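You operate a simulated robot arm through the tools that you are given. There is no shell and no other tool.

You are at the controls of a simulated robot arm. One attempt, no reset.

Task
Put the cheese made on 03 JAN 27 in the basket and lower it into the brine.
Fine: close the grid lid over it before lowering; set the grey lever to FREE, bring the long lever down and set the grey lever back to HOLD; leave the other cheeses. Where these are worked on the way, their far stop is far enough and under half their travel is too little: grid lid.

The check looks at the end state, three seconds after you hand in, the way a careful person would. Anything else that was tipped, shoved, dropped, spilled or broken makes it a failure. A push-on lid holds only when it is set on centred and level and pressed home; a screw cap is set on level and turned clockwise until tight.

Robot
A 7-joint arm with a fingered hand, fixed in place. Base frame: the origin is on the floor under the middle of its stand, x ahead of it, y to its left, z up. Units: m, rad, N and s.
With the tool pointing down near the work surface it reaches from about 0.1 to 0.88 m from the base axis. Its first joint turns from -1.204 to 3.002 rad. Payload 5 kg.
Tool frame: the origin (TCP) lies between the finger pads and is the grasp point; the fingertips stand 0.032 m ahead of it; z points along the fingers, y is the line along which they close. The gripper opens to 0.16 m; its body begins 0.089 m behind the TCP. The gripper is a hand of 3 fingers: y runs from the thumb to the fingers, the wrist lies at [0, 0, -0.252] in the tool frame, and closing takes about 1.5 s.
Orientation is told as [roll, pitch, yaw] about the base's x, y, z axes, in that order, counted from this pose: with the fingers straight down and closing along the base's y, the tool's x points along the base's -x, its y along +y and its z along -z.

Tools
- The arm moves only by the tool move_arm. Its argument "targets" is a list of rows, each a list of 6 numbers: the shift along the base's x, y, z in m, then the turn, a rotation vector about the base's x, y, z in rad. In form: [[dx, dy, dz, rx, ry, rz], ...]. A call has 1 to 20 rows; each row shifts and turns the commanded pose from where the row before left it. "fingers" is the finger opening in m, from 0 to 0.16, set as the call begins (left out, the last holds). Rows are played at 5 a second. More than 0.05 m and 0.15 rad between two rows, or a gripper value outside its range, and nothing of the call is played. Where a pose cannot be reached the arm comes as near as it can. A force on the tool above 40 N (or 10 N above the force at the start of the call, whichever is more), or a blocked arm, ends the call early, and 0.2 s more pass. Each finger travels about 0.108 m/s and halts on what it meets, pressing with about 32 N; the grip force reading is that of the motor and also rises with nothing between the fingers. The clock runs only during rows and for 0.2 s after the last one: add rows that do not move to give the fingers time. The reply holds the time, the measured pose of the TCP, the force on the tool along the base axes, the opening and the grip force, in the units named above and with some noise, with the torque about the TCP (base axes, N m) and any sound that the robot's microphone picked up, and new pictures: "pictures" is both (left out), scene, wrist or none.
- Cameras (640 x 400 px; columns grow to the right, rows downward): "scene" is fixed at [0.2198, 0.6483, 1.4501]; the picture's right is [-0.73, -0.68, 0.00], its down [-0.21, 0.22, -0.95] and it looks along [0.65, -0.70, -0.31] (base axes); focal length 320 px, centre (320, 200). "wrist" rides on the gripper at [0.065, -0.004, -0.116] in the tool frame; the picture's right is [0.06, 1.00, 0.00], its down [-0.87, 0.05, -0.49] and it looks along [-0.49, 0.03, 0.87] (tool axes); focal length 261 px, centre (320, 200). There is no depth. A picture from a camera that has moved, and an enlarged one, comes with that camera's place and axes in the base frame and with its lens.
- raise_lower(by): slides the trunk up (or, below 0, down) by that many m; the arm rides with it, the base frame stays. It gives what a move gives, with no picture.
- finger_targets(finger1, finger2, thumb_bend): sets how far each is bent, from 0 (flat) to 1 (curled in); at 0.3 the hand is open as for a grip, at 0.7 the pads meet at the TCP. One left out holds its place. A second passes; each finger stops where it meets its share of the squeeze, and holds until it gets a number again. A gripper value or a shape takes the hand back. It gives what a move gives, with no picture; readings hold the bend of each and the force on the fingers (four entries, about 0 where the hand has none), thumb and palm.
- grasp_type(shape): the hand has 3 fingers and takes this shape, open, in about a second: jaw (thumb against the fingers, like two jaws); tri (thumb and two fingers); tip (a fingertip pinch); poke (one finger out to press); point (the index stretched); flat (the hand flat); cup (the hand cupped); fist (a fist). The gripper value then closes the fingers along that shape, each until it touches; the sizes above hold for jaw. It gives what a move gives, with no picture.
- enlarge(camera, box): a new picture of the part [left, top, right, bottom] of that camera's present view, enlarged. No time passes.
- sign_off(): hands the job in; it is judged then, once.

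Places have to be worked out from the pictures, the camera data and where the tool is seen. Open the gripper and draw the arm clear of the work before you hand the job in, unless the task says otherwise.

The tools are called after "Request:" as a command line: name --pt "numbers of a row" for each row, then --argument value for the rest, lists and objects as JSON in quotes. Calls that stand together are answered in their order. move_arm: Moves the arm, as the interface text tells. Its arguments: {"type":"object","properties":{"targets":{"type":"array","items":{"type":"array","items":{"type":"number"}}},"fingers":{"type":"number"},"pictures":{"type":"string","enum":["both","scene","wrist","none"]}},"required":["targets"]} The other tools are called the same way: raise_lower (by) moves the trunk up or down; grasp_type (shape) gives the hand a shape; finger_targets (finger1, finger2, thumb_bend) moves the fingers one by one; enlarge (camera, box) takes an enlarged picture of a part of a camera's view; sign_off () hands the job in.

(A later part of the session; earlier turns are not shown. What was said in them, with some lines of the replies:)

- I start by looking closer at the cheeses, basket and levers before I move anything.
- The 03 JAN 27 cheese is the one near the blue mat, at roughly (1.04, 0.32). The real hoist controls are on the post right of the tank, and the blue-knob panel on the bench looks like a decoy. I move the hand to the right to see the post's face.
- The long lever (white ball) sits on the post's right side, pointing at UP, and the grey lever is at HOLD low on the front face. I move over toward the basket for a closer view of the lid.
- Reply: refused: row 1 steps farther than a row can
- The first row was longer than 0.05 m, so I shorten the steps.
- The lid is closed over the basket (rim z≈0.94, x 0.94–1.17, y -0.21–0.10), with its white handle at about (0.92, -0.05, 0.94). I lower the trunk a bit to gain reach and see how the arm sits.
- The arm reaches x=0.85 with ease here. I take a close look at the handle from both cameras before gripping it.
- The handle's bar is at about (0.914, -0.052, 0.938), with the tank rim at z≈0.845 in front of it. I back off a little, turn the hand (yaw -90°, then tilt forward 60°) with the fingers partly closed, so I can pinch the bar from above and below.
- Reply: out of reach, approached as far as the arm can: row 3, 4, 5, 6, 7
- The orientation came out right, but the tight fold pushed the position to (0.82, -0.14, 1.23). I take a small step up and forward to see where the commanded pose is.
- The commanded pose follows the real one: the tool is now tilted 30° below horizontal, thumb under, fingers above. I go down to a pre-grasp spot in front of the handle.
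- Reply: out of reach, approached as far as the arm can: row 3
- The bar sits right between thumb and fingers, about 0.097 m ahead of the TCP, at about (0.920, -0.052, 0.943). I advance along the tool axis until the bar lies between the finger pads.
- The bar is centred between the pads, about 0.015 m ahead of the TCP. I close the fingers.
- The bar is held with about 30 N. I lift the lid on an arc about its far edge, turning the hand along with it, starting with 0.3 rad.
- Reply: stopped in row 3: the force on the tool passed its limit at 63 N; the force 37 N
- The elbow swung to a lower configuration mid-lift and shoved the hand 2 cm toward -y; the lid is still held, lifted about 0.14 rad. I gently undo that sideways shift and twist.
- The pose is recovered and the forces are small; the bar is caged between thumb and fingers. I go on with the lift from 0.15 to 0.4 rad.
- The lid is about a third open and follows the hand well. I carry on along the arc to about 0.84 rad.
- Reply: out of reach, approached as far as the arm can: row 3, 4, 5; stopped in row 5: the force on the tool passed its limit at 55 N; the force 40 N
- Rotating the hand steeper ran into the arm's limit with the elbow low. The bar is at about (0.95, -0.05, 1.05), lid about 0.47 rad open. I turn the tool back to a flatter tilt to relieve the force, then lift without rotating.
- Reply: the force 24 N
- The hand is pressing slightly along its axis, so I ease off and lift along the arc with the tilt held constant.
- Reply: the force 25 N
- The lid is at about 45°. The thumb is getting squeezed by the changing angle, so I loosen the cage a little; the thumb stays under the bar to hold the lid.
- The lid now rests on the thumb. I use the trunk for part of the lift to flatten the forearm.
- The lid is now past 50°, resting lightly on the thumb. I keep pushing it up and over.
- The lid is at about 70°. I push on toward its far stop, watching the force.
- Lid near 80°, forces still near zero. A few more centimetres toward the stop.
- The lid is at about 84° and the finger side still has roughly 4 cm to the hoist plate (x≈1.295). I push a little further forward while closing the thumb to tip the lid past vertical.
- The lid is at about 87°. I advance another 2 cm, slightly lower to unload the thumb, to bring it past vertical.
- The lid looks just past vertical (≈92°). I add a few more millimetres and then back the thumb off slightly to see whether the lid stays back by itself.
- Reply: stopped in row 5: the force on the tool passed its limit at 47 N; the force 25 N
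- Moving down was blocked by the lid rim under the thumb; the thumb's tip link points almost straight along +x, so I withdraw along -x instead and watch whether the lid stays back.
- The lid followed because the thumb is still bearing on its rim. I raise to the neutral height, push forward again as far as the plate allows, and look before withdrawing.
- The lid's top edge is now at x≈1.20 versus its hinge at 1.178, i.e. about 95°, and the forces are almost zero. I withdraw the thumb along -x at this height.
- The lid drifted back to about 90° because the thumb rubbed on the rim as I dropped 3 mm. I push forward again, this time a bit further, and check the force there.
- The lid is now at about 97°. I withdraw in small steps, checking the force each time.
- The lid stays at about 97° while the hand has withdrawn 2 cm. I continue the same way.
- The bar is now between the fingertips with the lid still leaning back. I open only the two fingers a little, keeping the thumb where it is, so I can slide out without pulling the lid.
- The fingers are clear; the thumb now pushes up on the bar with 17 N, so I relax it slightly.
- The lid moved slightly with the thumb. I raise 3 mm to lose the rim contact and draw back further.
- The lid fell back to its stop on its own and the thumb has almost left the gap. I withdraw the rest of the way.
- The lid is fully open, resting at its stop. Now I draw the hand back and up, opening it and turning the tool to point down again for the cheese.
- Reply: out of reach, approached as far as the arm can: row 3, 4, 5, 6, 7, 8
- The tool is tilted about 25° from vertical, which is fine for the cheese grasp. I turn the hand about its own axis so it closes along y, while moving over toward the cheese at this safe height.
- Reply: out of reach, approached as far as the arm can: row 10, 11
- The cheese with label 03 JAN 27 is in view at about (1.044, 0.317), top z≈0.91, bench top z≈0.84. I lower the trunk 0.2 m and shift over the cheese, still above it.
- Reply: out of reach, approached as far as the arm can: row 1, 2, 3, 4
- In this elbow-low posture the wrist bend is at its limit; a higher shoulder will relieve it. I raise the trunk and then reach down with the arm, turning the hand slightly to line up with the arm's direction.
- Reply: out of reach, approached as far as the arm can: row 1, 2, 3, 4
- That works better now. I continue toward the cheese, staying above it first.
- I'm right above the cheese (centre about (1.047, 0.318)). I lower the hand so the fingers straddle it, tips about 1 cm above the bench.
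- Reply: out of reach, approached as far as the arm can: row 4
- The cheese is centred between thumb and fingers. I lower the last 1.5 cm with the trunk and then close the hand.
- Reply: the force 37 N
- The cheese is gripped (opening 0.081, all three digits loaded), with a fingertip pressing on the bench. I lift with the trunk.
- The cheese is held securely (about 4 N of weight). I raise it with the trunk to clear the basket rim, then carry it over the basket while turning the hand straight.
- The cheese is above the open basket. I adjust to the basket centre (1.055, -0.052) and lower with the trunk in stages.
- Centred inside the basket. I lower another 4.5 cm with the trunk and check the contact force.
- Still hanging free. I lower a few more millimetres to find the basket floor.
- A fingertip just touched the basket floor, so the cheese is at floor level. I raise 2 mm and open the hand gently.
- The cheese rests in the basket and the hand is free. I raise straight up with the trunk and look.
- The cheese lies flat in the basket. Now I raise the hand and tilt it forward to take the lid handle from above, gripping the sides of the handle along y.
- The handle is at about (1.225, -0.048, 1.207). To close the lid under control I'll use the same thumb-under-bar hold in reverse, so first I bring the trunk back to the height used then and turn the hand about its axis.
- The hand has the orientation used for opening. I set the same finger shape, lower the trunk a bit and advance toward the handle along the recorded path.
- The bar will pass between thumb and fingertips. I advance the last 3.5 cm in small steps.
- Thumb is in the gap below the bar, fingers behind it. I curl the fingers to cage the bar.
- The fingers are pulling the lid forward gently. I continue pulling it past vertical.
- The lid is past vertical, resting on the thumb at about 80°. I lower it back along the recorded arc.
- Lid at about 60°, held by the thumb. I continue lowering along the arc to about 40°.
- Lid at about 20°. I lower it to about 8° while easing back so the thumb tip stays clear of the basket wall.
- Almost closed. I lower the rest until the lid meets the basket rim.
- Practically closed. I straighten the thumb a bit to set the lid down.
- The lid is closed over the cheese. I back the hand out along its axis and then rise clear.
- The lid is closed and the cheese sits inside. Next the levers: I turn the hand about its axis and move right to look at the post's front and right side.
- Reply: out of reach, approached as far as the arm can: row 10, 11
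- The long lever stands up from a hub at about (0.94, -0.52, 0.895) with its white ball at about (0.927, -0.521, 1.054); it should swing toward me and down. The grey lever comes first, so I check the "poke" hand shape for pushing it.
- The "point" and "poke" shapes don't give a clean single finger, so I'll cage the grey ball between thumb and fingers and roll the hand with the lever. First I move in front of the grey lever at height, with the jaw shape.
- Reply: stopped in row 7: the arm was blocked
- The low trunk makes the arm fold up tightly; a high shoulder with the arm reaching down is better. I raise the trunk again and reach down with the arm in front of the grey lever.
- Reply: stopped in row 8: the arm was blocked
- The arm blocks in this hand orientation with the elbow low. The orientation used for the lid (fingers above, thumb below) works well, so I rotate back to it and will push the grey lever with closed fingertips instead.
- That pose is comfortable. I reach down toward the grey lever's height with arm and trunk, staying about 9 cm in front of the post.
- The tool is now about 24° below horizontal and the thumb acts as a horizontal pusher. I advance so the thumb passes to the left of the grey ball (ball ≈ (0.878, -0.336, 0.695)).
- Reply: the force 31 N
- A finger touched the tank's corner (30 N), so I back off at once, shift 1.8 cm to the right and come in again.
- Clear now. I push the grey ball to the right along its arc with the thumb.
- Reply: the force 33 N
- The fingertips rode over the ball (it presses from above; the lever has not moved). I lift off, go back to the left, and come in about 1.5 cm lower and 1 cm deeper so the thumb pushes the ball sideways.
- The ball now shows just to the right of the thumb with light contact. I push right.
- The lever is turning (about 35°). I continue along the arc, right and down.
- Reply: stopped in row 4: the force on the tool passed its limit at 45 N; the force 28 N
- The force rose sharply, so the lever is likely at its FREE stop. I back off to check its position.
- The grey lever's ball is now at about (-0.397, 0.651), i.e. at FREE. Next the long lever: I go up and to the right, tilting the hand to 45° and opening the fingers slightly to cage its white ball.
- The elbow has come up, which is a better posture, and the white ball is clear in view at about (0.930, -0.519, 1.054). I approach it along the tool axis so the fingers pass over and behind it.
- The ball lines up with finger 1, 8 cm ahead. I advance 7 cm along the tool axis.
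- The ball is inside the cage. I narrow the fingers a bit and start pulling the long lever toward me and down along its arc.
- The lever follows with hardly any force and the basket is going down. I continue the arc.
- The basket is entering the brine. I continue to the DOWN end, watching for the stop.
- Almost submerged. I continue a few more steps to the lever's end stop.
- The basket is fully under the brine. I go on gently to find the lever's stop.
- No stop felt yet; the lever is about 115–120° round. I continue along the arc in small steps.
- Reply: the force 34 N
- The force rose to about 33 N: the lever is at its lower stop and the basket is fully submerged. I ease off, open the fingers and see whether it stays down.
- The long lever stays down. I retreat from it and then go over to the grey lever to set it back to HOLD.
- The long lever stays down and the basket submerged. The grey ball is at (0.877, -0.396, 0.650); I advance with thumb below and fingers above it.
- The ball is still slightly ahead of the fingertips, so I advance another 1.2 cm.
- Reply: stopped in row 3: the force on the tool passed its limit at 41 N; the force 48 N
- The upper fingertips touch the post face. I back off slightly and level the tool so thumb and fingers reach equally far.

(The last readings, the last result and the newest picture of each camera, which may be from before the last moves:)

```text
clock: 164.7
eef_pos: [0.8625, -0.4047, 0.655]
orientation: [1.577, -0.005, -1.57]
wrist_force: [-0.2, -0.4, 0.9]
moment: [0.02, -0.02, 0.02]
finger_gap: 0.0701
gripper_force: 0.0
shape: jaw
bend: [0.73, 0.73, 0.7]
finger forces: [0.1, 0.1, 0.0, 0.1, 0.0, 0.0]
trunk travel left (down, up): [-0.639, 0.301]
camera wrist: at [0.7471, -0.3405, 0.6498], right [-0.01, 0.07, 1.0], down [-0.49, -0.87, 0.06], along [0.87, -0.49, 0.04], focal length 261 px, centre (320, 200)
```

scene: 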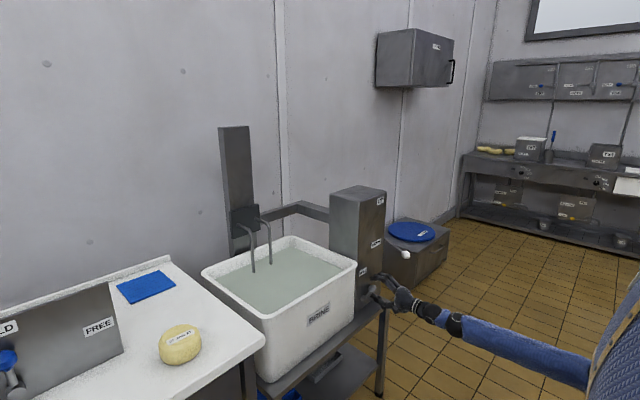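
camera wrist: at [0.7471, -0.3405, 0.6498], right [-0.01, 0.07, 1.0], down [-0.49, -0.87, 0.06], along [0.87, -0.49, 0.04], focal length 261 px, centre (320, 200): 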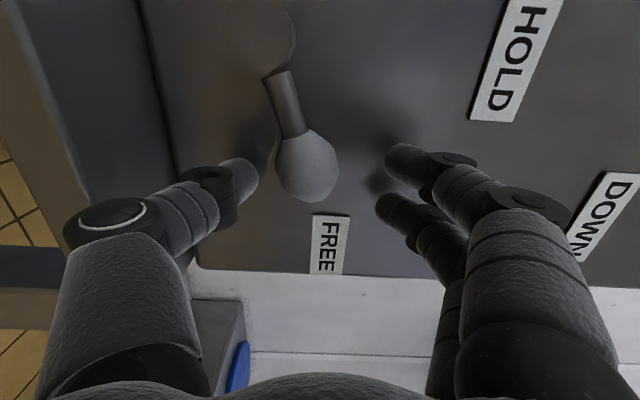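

The ball is now between thumb and fingers. I lift it along its arc with the thumb from below.

Request:
move_arm --pt "0 0 0.01 0 0 0" --pt "0 0.0025 0.0083 0 0 0" --pt "0 0.0025 0.0083 0 0 0" --pt "0 0.0036 0.0069 0 0 0" --pt "0 0.0036 0.0069 0 0 0" --pt "0 0.0051 0.0055 0 0 0" --pt "0 0.0051 0.0055 0 0 0" --pt "0 0 0 0 0 0"

Request:
enlarge --camera "scene" --box '[330, 220, 440, 320]'

```text
clock: 166.5
eef_pos: [0.8622, -0.3819, 0.7061]
orientation: [1.575, -0.003, -1.569]
wrist_force: [-0.1, -2.7, -0.4]
moment: [-0.11, -0.04, -0.06]
finger_gap: 0.0706
gripper_force: 0.1
shape: jaw
bend: [0.73, 0.73, 0.7]
finger forces: [0.1, 0.0, 0.0, 0.0, 2.2, 0.0]
trunk travel left (down, up): [-0.639, 0.301]
camera wrist: at [0.7474, -0.3183, 0.7011], right [-0.01, 0.07, 1.0], down [-0.49, -0.87, 0.06], along [0.87, -0.49, 0.04], focal length 261 px, centre (320, 200)
```

scene: 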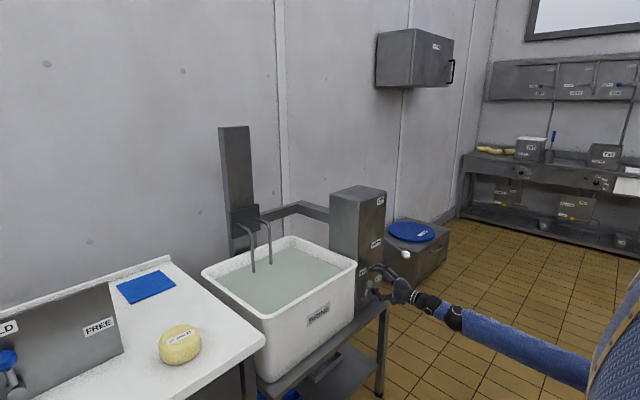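
wrist: 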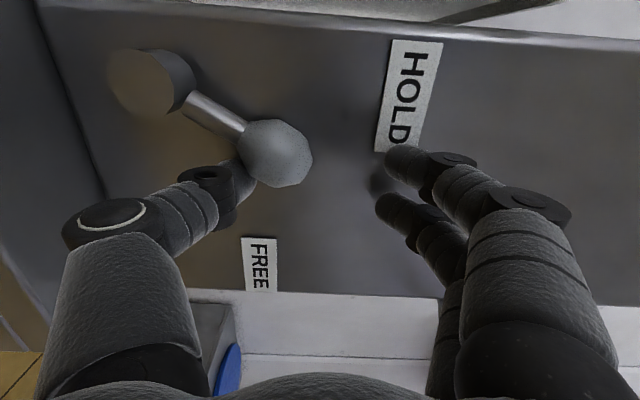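

```text
4.00 times, centred on (385, 270) of scene
camera zoom: at [0.2198, 0.6483, 1.4501], right [-0.73, -0.68, 0.0], down [-0.21, 0.22, -0.95], along [0.65, -0.7, -0.31], focal length 1279 px, centre (60, -80)
```

zoom: 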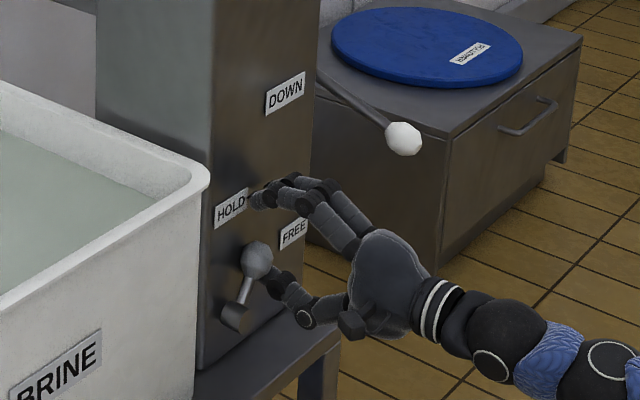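

Working well, lever at roughly 30°. I push on to HOLD.

Request:
move_arm --pt "0 0.006 0.0042 0 0 0" --pt "0 0.006 0.0042 0 0 0" --pt "0 0.007 0.0015 0 0 0" --pt "0 0.007 0.001 0 0 0" --pt "0 0.004 0 0 0 0" --pt "0 0 0 0 0 0"

Request:
enlarge --camera "scene" --box '[330, 220, 440, 320]'

```text
clock: 167.9
eef_pos: [0.8623, -0.3545, 0.7155]
orientation: [1.575, -0.005, -1.571]
wrist_force: [0.2, -9.0, -0.8]
moment: [-0.45, -0.01, -0.21]
finger_gap: 0.0706
gripper_force: 0.1
shape: jaw
bend: [0.73, 0.73, 0.7]
finger forces: [0.0, 0.0, 0.0, 0.1, 8.5, 0.0]
trunk travel left (down, up): [-0.639, 0.301]
camera wrist: at [0.7466, -0.2902, 0.7112], right [-0.01, 0.07, 1.0], down [-0.49, -0.87, 0.06], along [0.87, -0.49, 0.04], focal length 261 px, centre (320, 200)
```

scene: 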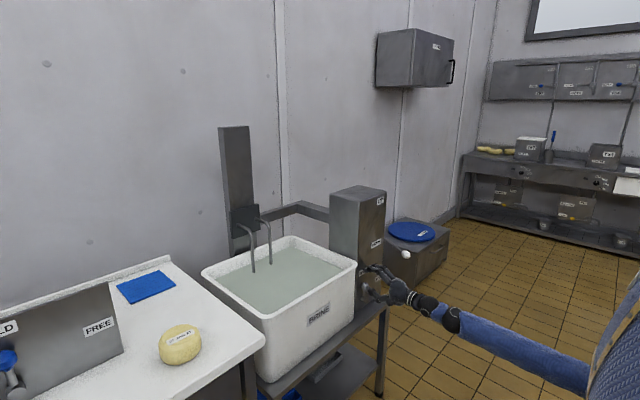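
wrist: 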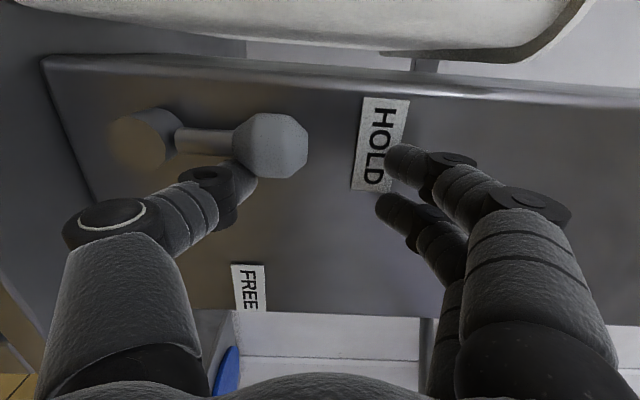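

```text
4.00 times, centred on (385, 270) of scene
camera zoom: at [0.2198, 0.6483, 1.4501], right [-0.73, -0.68, 0.0], down [-0.21, 0.22, -0.95], along [0.65, -0.7, -0.31], focal length 1279 px, centre (60, -80)
```

zoom: 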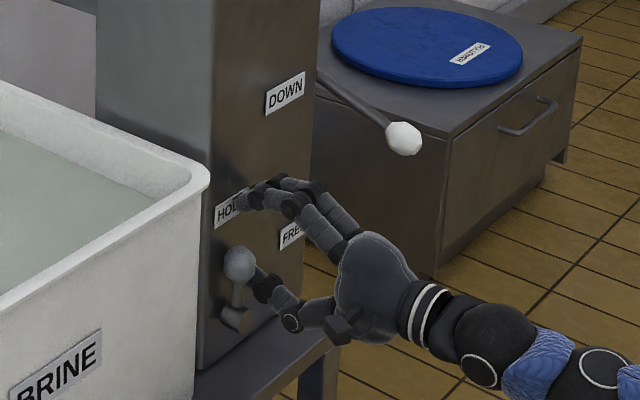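

The ball is back at its original HOLD position in the picture. I press a touch more to make sure it's at the stop.

Request:
move_arm --pt "0 0.004 0 0 0 0" --pt "0 0.003 0 0 0 0" --pt "0 0 0 0 0 0" --pictures "none"

Request:
enlarge --camera "scene" --box '[330, 220, 440, 320]'

```text
clock: 168.7
eef_pos: [0.8631, -0.3489, 0.7153]
orientation: [1.576, -0.003, -1.574]
wrist_force: [-5.6, -39.2, -2.8]
moment: [-1.89, 0.27, -0.78]
finger_gap: 0.0732
gripper_force: 0.1
shape: jaw
bend: [0.73, 0.73, 0.7]
finger forces: [0.1, 0.1, 0.0, 0.0, 38.5, 0.0]
trunk travel left (down, up): [-0.639, 0.301]
```

```text
4.00 times, centred on (385, 270) of scene
camera zoom: at [0.2198, 0.6483, 1.4501], right [-0.73, -0.68, 0.0], down [-0.21, 0.22, -0.95], along [0.65, -0.7, -0.31], focal length 1279 px, centre (60, -80)
```

zoom: 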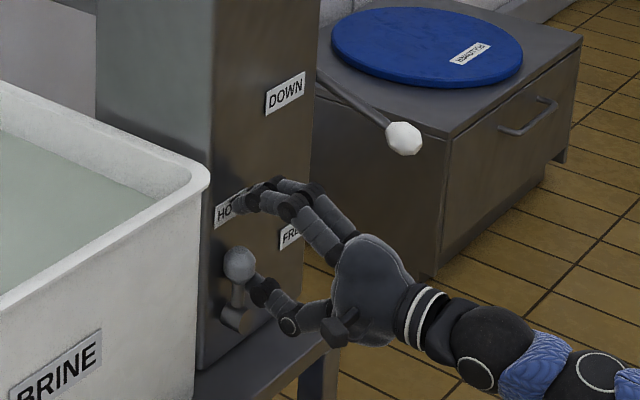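

39 N: the lever is firmly at its HOLD stop. I move off to the right, then back out.

Request:
move_arm --pt "0 -0.008 0 0 0 0" --pt "0 -0.01 -0.002 0 0 0" --pt "-0.02 0 0 0 0 0" --pt "-0.03 0 0 0 0 0" --pt "-0.03 0 0 0 0 0" --pt "-0.03 0 0 0 0 0" --pt "0 0 0 0 0 0"

Request:
enlarge --camera "scene" --box '[200, 120, 440, 320]'

Request:
enlarge --camera "scene" --box '[330, 220, 440, 320]'

```text
clock: 170.3
eef_pos: [0.752, -0.3649, 0.7161]
orientation: [1.576, -0.005, -1.569]
wrist_force: [0.5, -0.5, -0.2]
moment: [0.01, -0.01, -0.04]
finger_gap: 0.0701
gripper_force: 0.1
shape: jaw
bend: [0.73, 0.73, 0.7]
finger forces: [0.0, 0.1, 0.0, 0.1, 0.0, 0.0]
trunk travel left (down, up): [-0.639, 0.301]
camera wrist: at [0.6369, -0.3, 0.7109], right [-0.01, 0.07, 1.0], down [-0.49, -0.87, 0.06], along [0.87, -0.49, 0.04], focal length 261 px, centre (320, 200)
```

scene: 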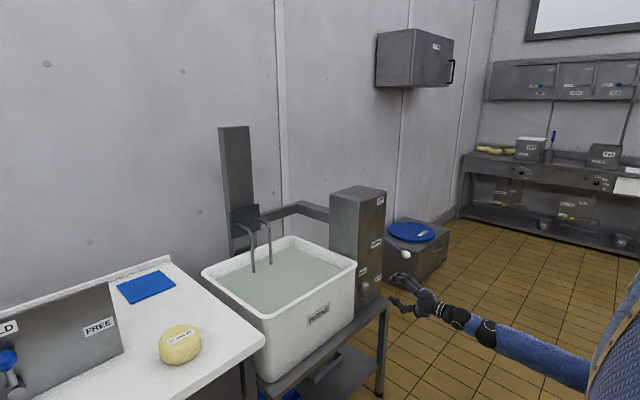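
wrist: 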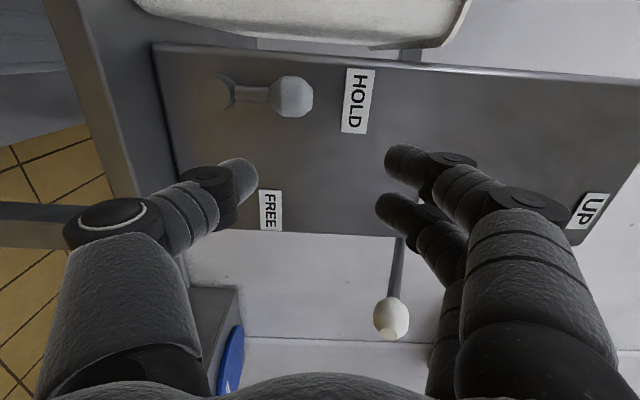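

```text
2.00 times, centred on (320, 220) of scene
camera zoom: at [0.2198, 0.6483, 1.4501], right [-0.73, -0.68, 0.0], down [-0.21, 0.22, -0.95], along [0.65, -0.7, -0.31], focal length 640 px, centre (320, 160)
```

zoom: 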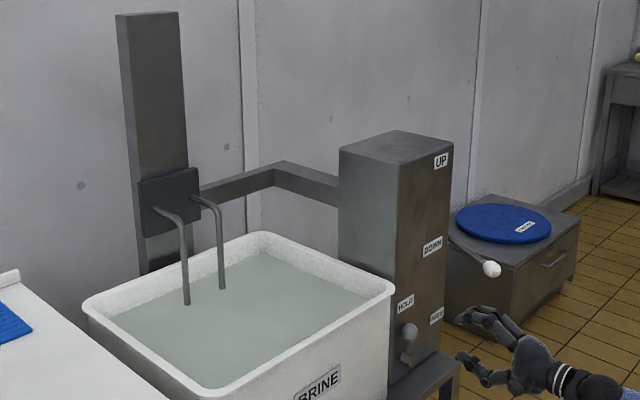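

```text
4.00 times, centred on (385, 270) of scene
camera zoom: at [0.2198, 0.6483, 1.4501], right [-0.73, -0.68, 0.0], down [-0.21, 0.22, -0.95], along [0.65, -0.7, -0.31], focal length 1279 px, centre (60, -80)
```

zoom: 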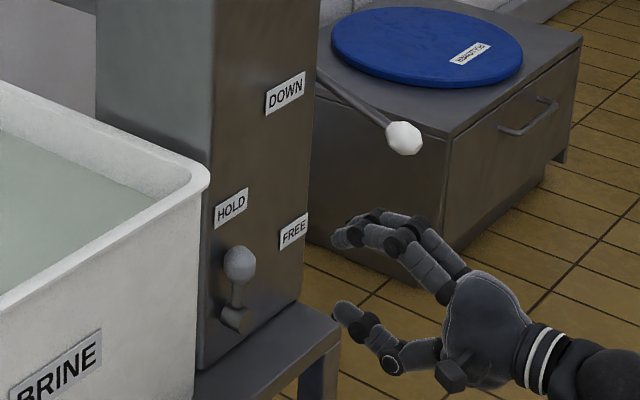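

Grey lever at HOLD, long lever down, basket under the brine, the other cheese and the tank unmoved. I open the hand and draw the arm clear.

Request:
move_arm --pt "-0.03 0 0.02 0 0 0" --pt "-0.03 0 0.03 0 0 0" --pt "-0.02 0 0.04 0 0.03 0" --pt "0 0 0.04 0 0.03 0" --pt "0 0 0.04 0 0.03 0" --pt "0 0 0.04 0 0.03 0" --pt "0 0 0 0 0 0" --fingers 0.16

Request:
raise_lower --by 0.25

Request:
move_arm --pt "0 0 0 0 0 0" --pt "0 0 0 0 0 0" --pt "0 0 0 0 0 0"

```text
clock: 171.9
eef_pos: [0.6704, -0.363, 0.9267]
orientation: [1.456, -0.004, -1.57]
wrist_force: [-0.1, -0.5, -0.8]
moment: [-0.02, -0.03, -0.02]
finger_gap: 0.1599
gripper_force: 0.1
shape: jaw
bend: [0.3, 0.3, 0.3]
finger forces: [0.0, 0.0, 0.1, 0.0, 0.1, 0.0]
trunk travel left (down, up): [-0.639, 0.301]
camera wrist: at [0.5561, -0.2987, 0.936], right [0.11, 0.07, 0.99], down [-0.48, -0.87, 0.12], along [0.87, -0.49, -0.07], focal length 261 px, centre (320, 200)
```

scene: 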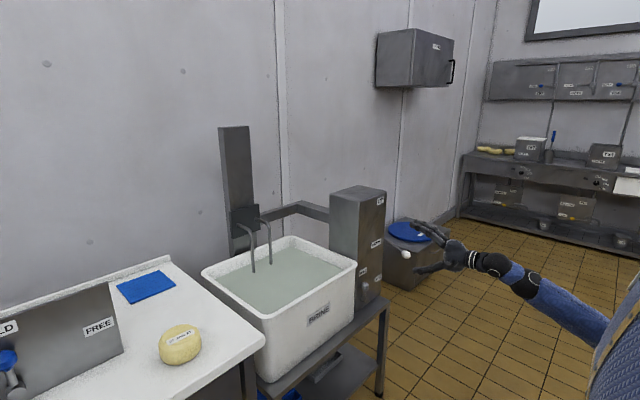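
wrist: 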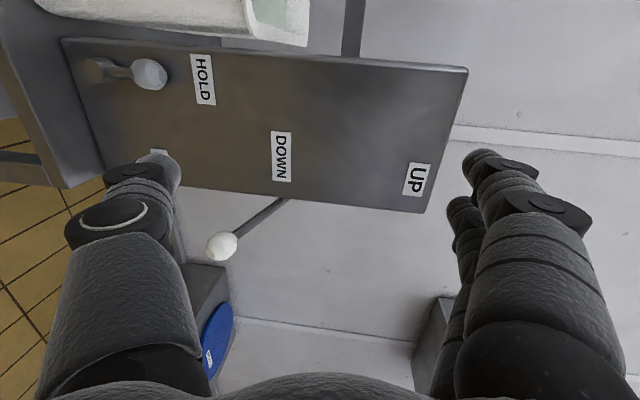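

```text
clock: 174.5
eef_pos: [0.6707, -0.3621, 1.1768]
orientation: [1.456, -0.005, -1.568]
wrist_force: [-0.6, -0.4, 0.7]
moment: [-0.02, -0.02, 0.03]
finger_gap: 0.1599
gripper_force: 0.0
shape: jaw
bend: [0.3, 0.3, 0.3]
finger forces: [0.1, 0.0, 0.0, 0.1, 0.0, 0.1]
trunk travel left (down, up): [-0.889, 0.051]
```

```text
clock: 175.3
eef_pos: [0.6711, -0.3627, 1.1777]
orientation: [1.456, -0.005, -1.568]
wrist_force: [-0.6, -0.7, -1.3]
moment: [0.04, 0.01, -0.02]
finger_gap: 0.1598
gripper_force: 0.0
shape: jaw
bend: [0.3, 0.3, 0.3]
finger forces: [0.1, 0.1, 0.0, 0.0, 0.1, 0.0]
trunk travel left (down, up): [-0.889, 0.051]
camera wrist: at [0.5564, -0.2988, 1.1857], right [0.11, 0.07, 0.99], down [-0.48, -0.87, 0.11], along [0.87, -0.49, -0.07], focal length 261 px, centre (320, 200)
```

scene: 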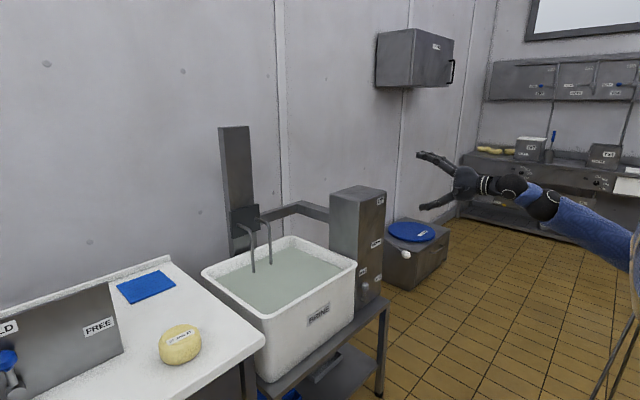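
wrist: 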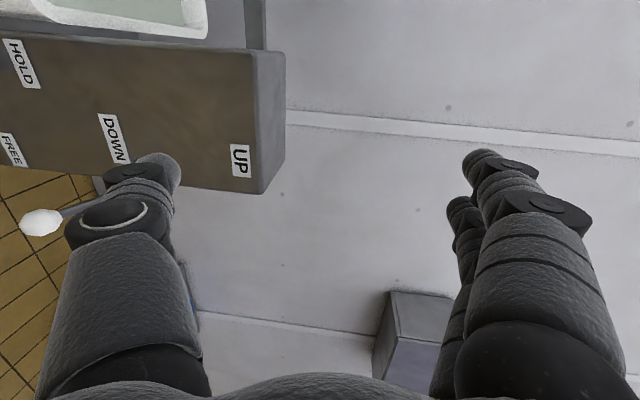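

A last look at the tank, levers and bench before handing in.

Request:
enlarge --camera "scene" --box '[190, 180, 410, 330]'

Request:
enlarge --camera "scene" --box '[0, 240, 220, 400]'

```text
2.67 times, centred on (300, 255) of scene
camera zoom: at [0.2198, 0.6483, 1.4501], right [-0.73, -0.68, 0.0], down [-0.21, 0.22, -0.95], along [0.65, -0.7, -0.31], focal length 853 px, centre (373, 53)
```

zoom: 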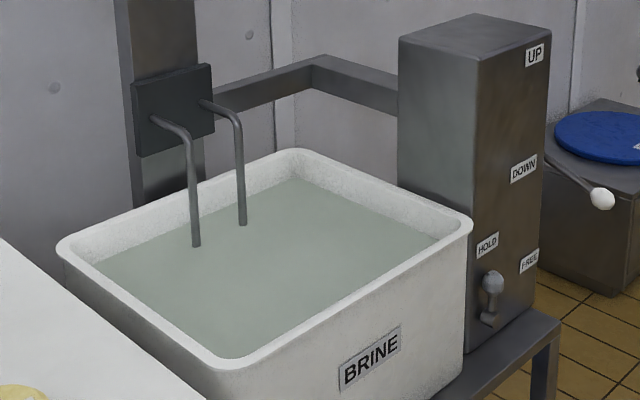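

```text
2.50 times, centred on (110, 320) of scene
camera zoom: at [0.2198, 0.6483, 1.4501], right [-0.73, -0.68, 0.0], down [-0.21, 0.22, -0.95], along [0.65, -0.7, -0.31], focal length 799 px, centre (845, -100)
```

zoom: 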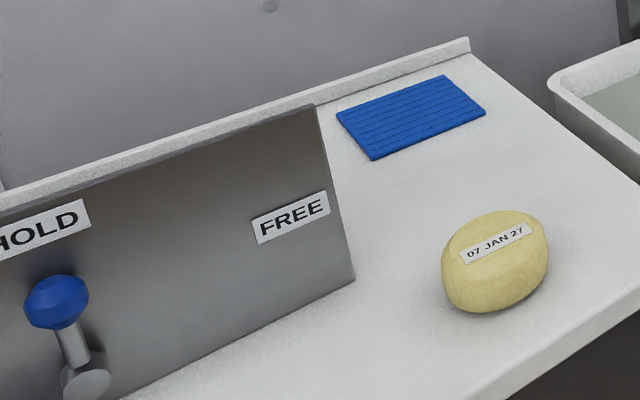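

Everything looks right. The basket is under the brine with its lid closed before it went down, the long lever is at DOWN and the grey lever at HOLD. The 07 JAN 27 cheese and the blue lever haven't been touched, and the arm is clear with the hand open. I hand in.

Request:
sign_off

```text
The job is handed in.
```

The 03 JAN 27 cheese is in the basket, fully under the brine, and I've handed the job in; I haven't been told the result of the check.

- **Lid:** I opened the grid lid to its far stop, set the cheese flat in the basket, and closed the lid before lowering. The brine hides it now, but it was still closed as it went under.
- **Levers:** I set the grey lever to FREE, brought the long lever down to its stop, and set the grey lever back to HOLD against its stop. The last picture shows the long lever at DOWN and the grey one at HOLD.
- **Other things:** The 07 JAN 27 cheese and the blue lever on the bench were not touched. The hand is open and the arm is clear of the work.

A finger pressed the tank's corner once with about 30 N while I was lining up for the grey lever. I backed off at once, and the tank looks unmoved in the later pictures. Earlier, while lifting the lid, the elbow swung and pulled sideways on the handle, peaking at about 63 N. The lid still opened and closed normally afterwards.
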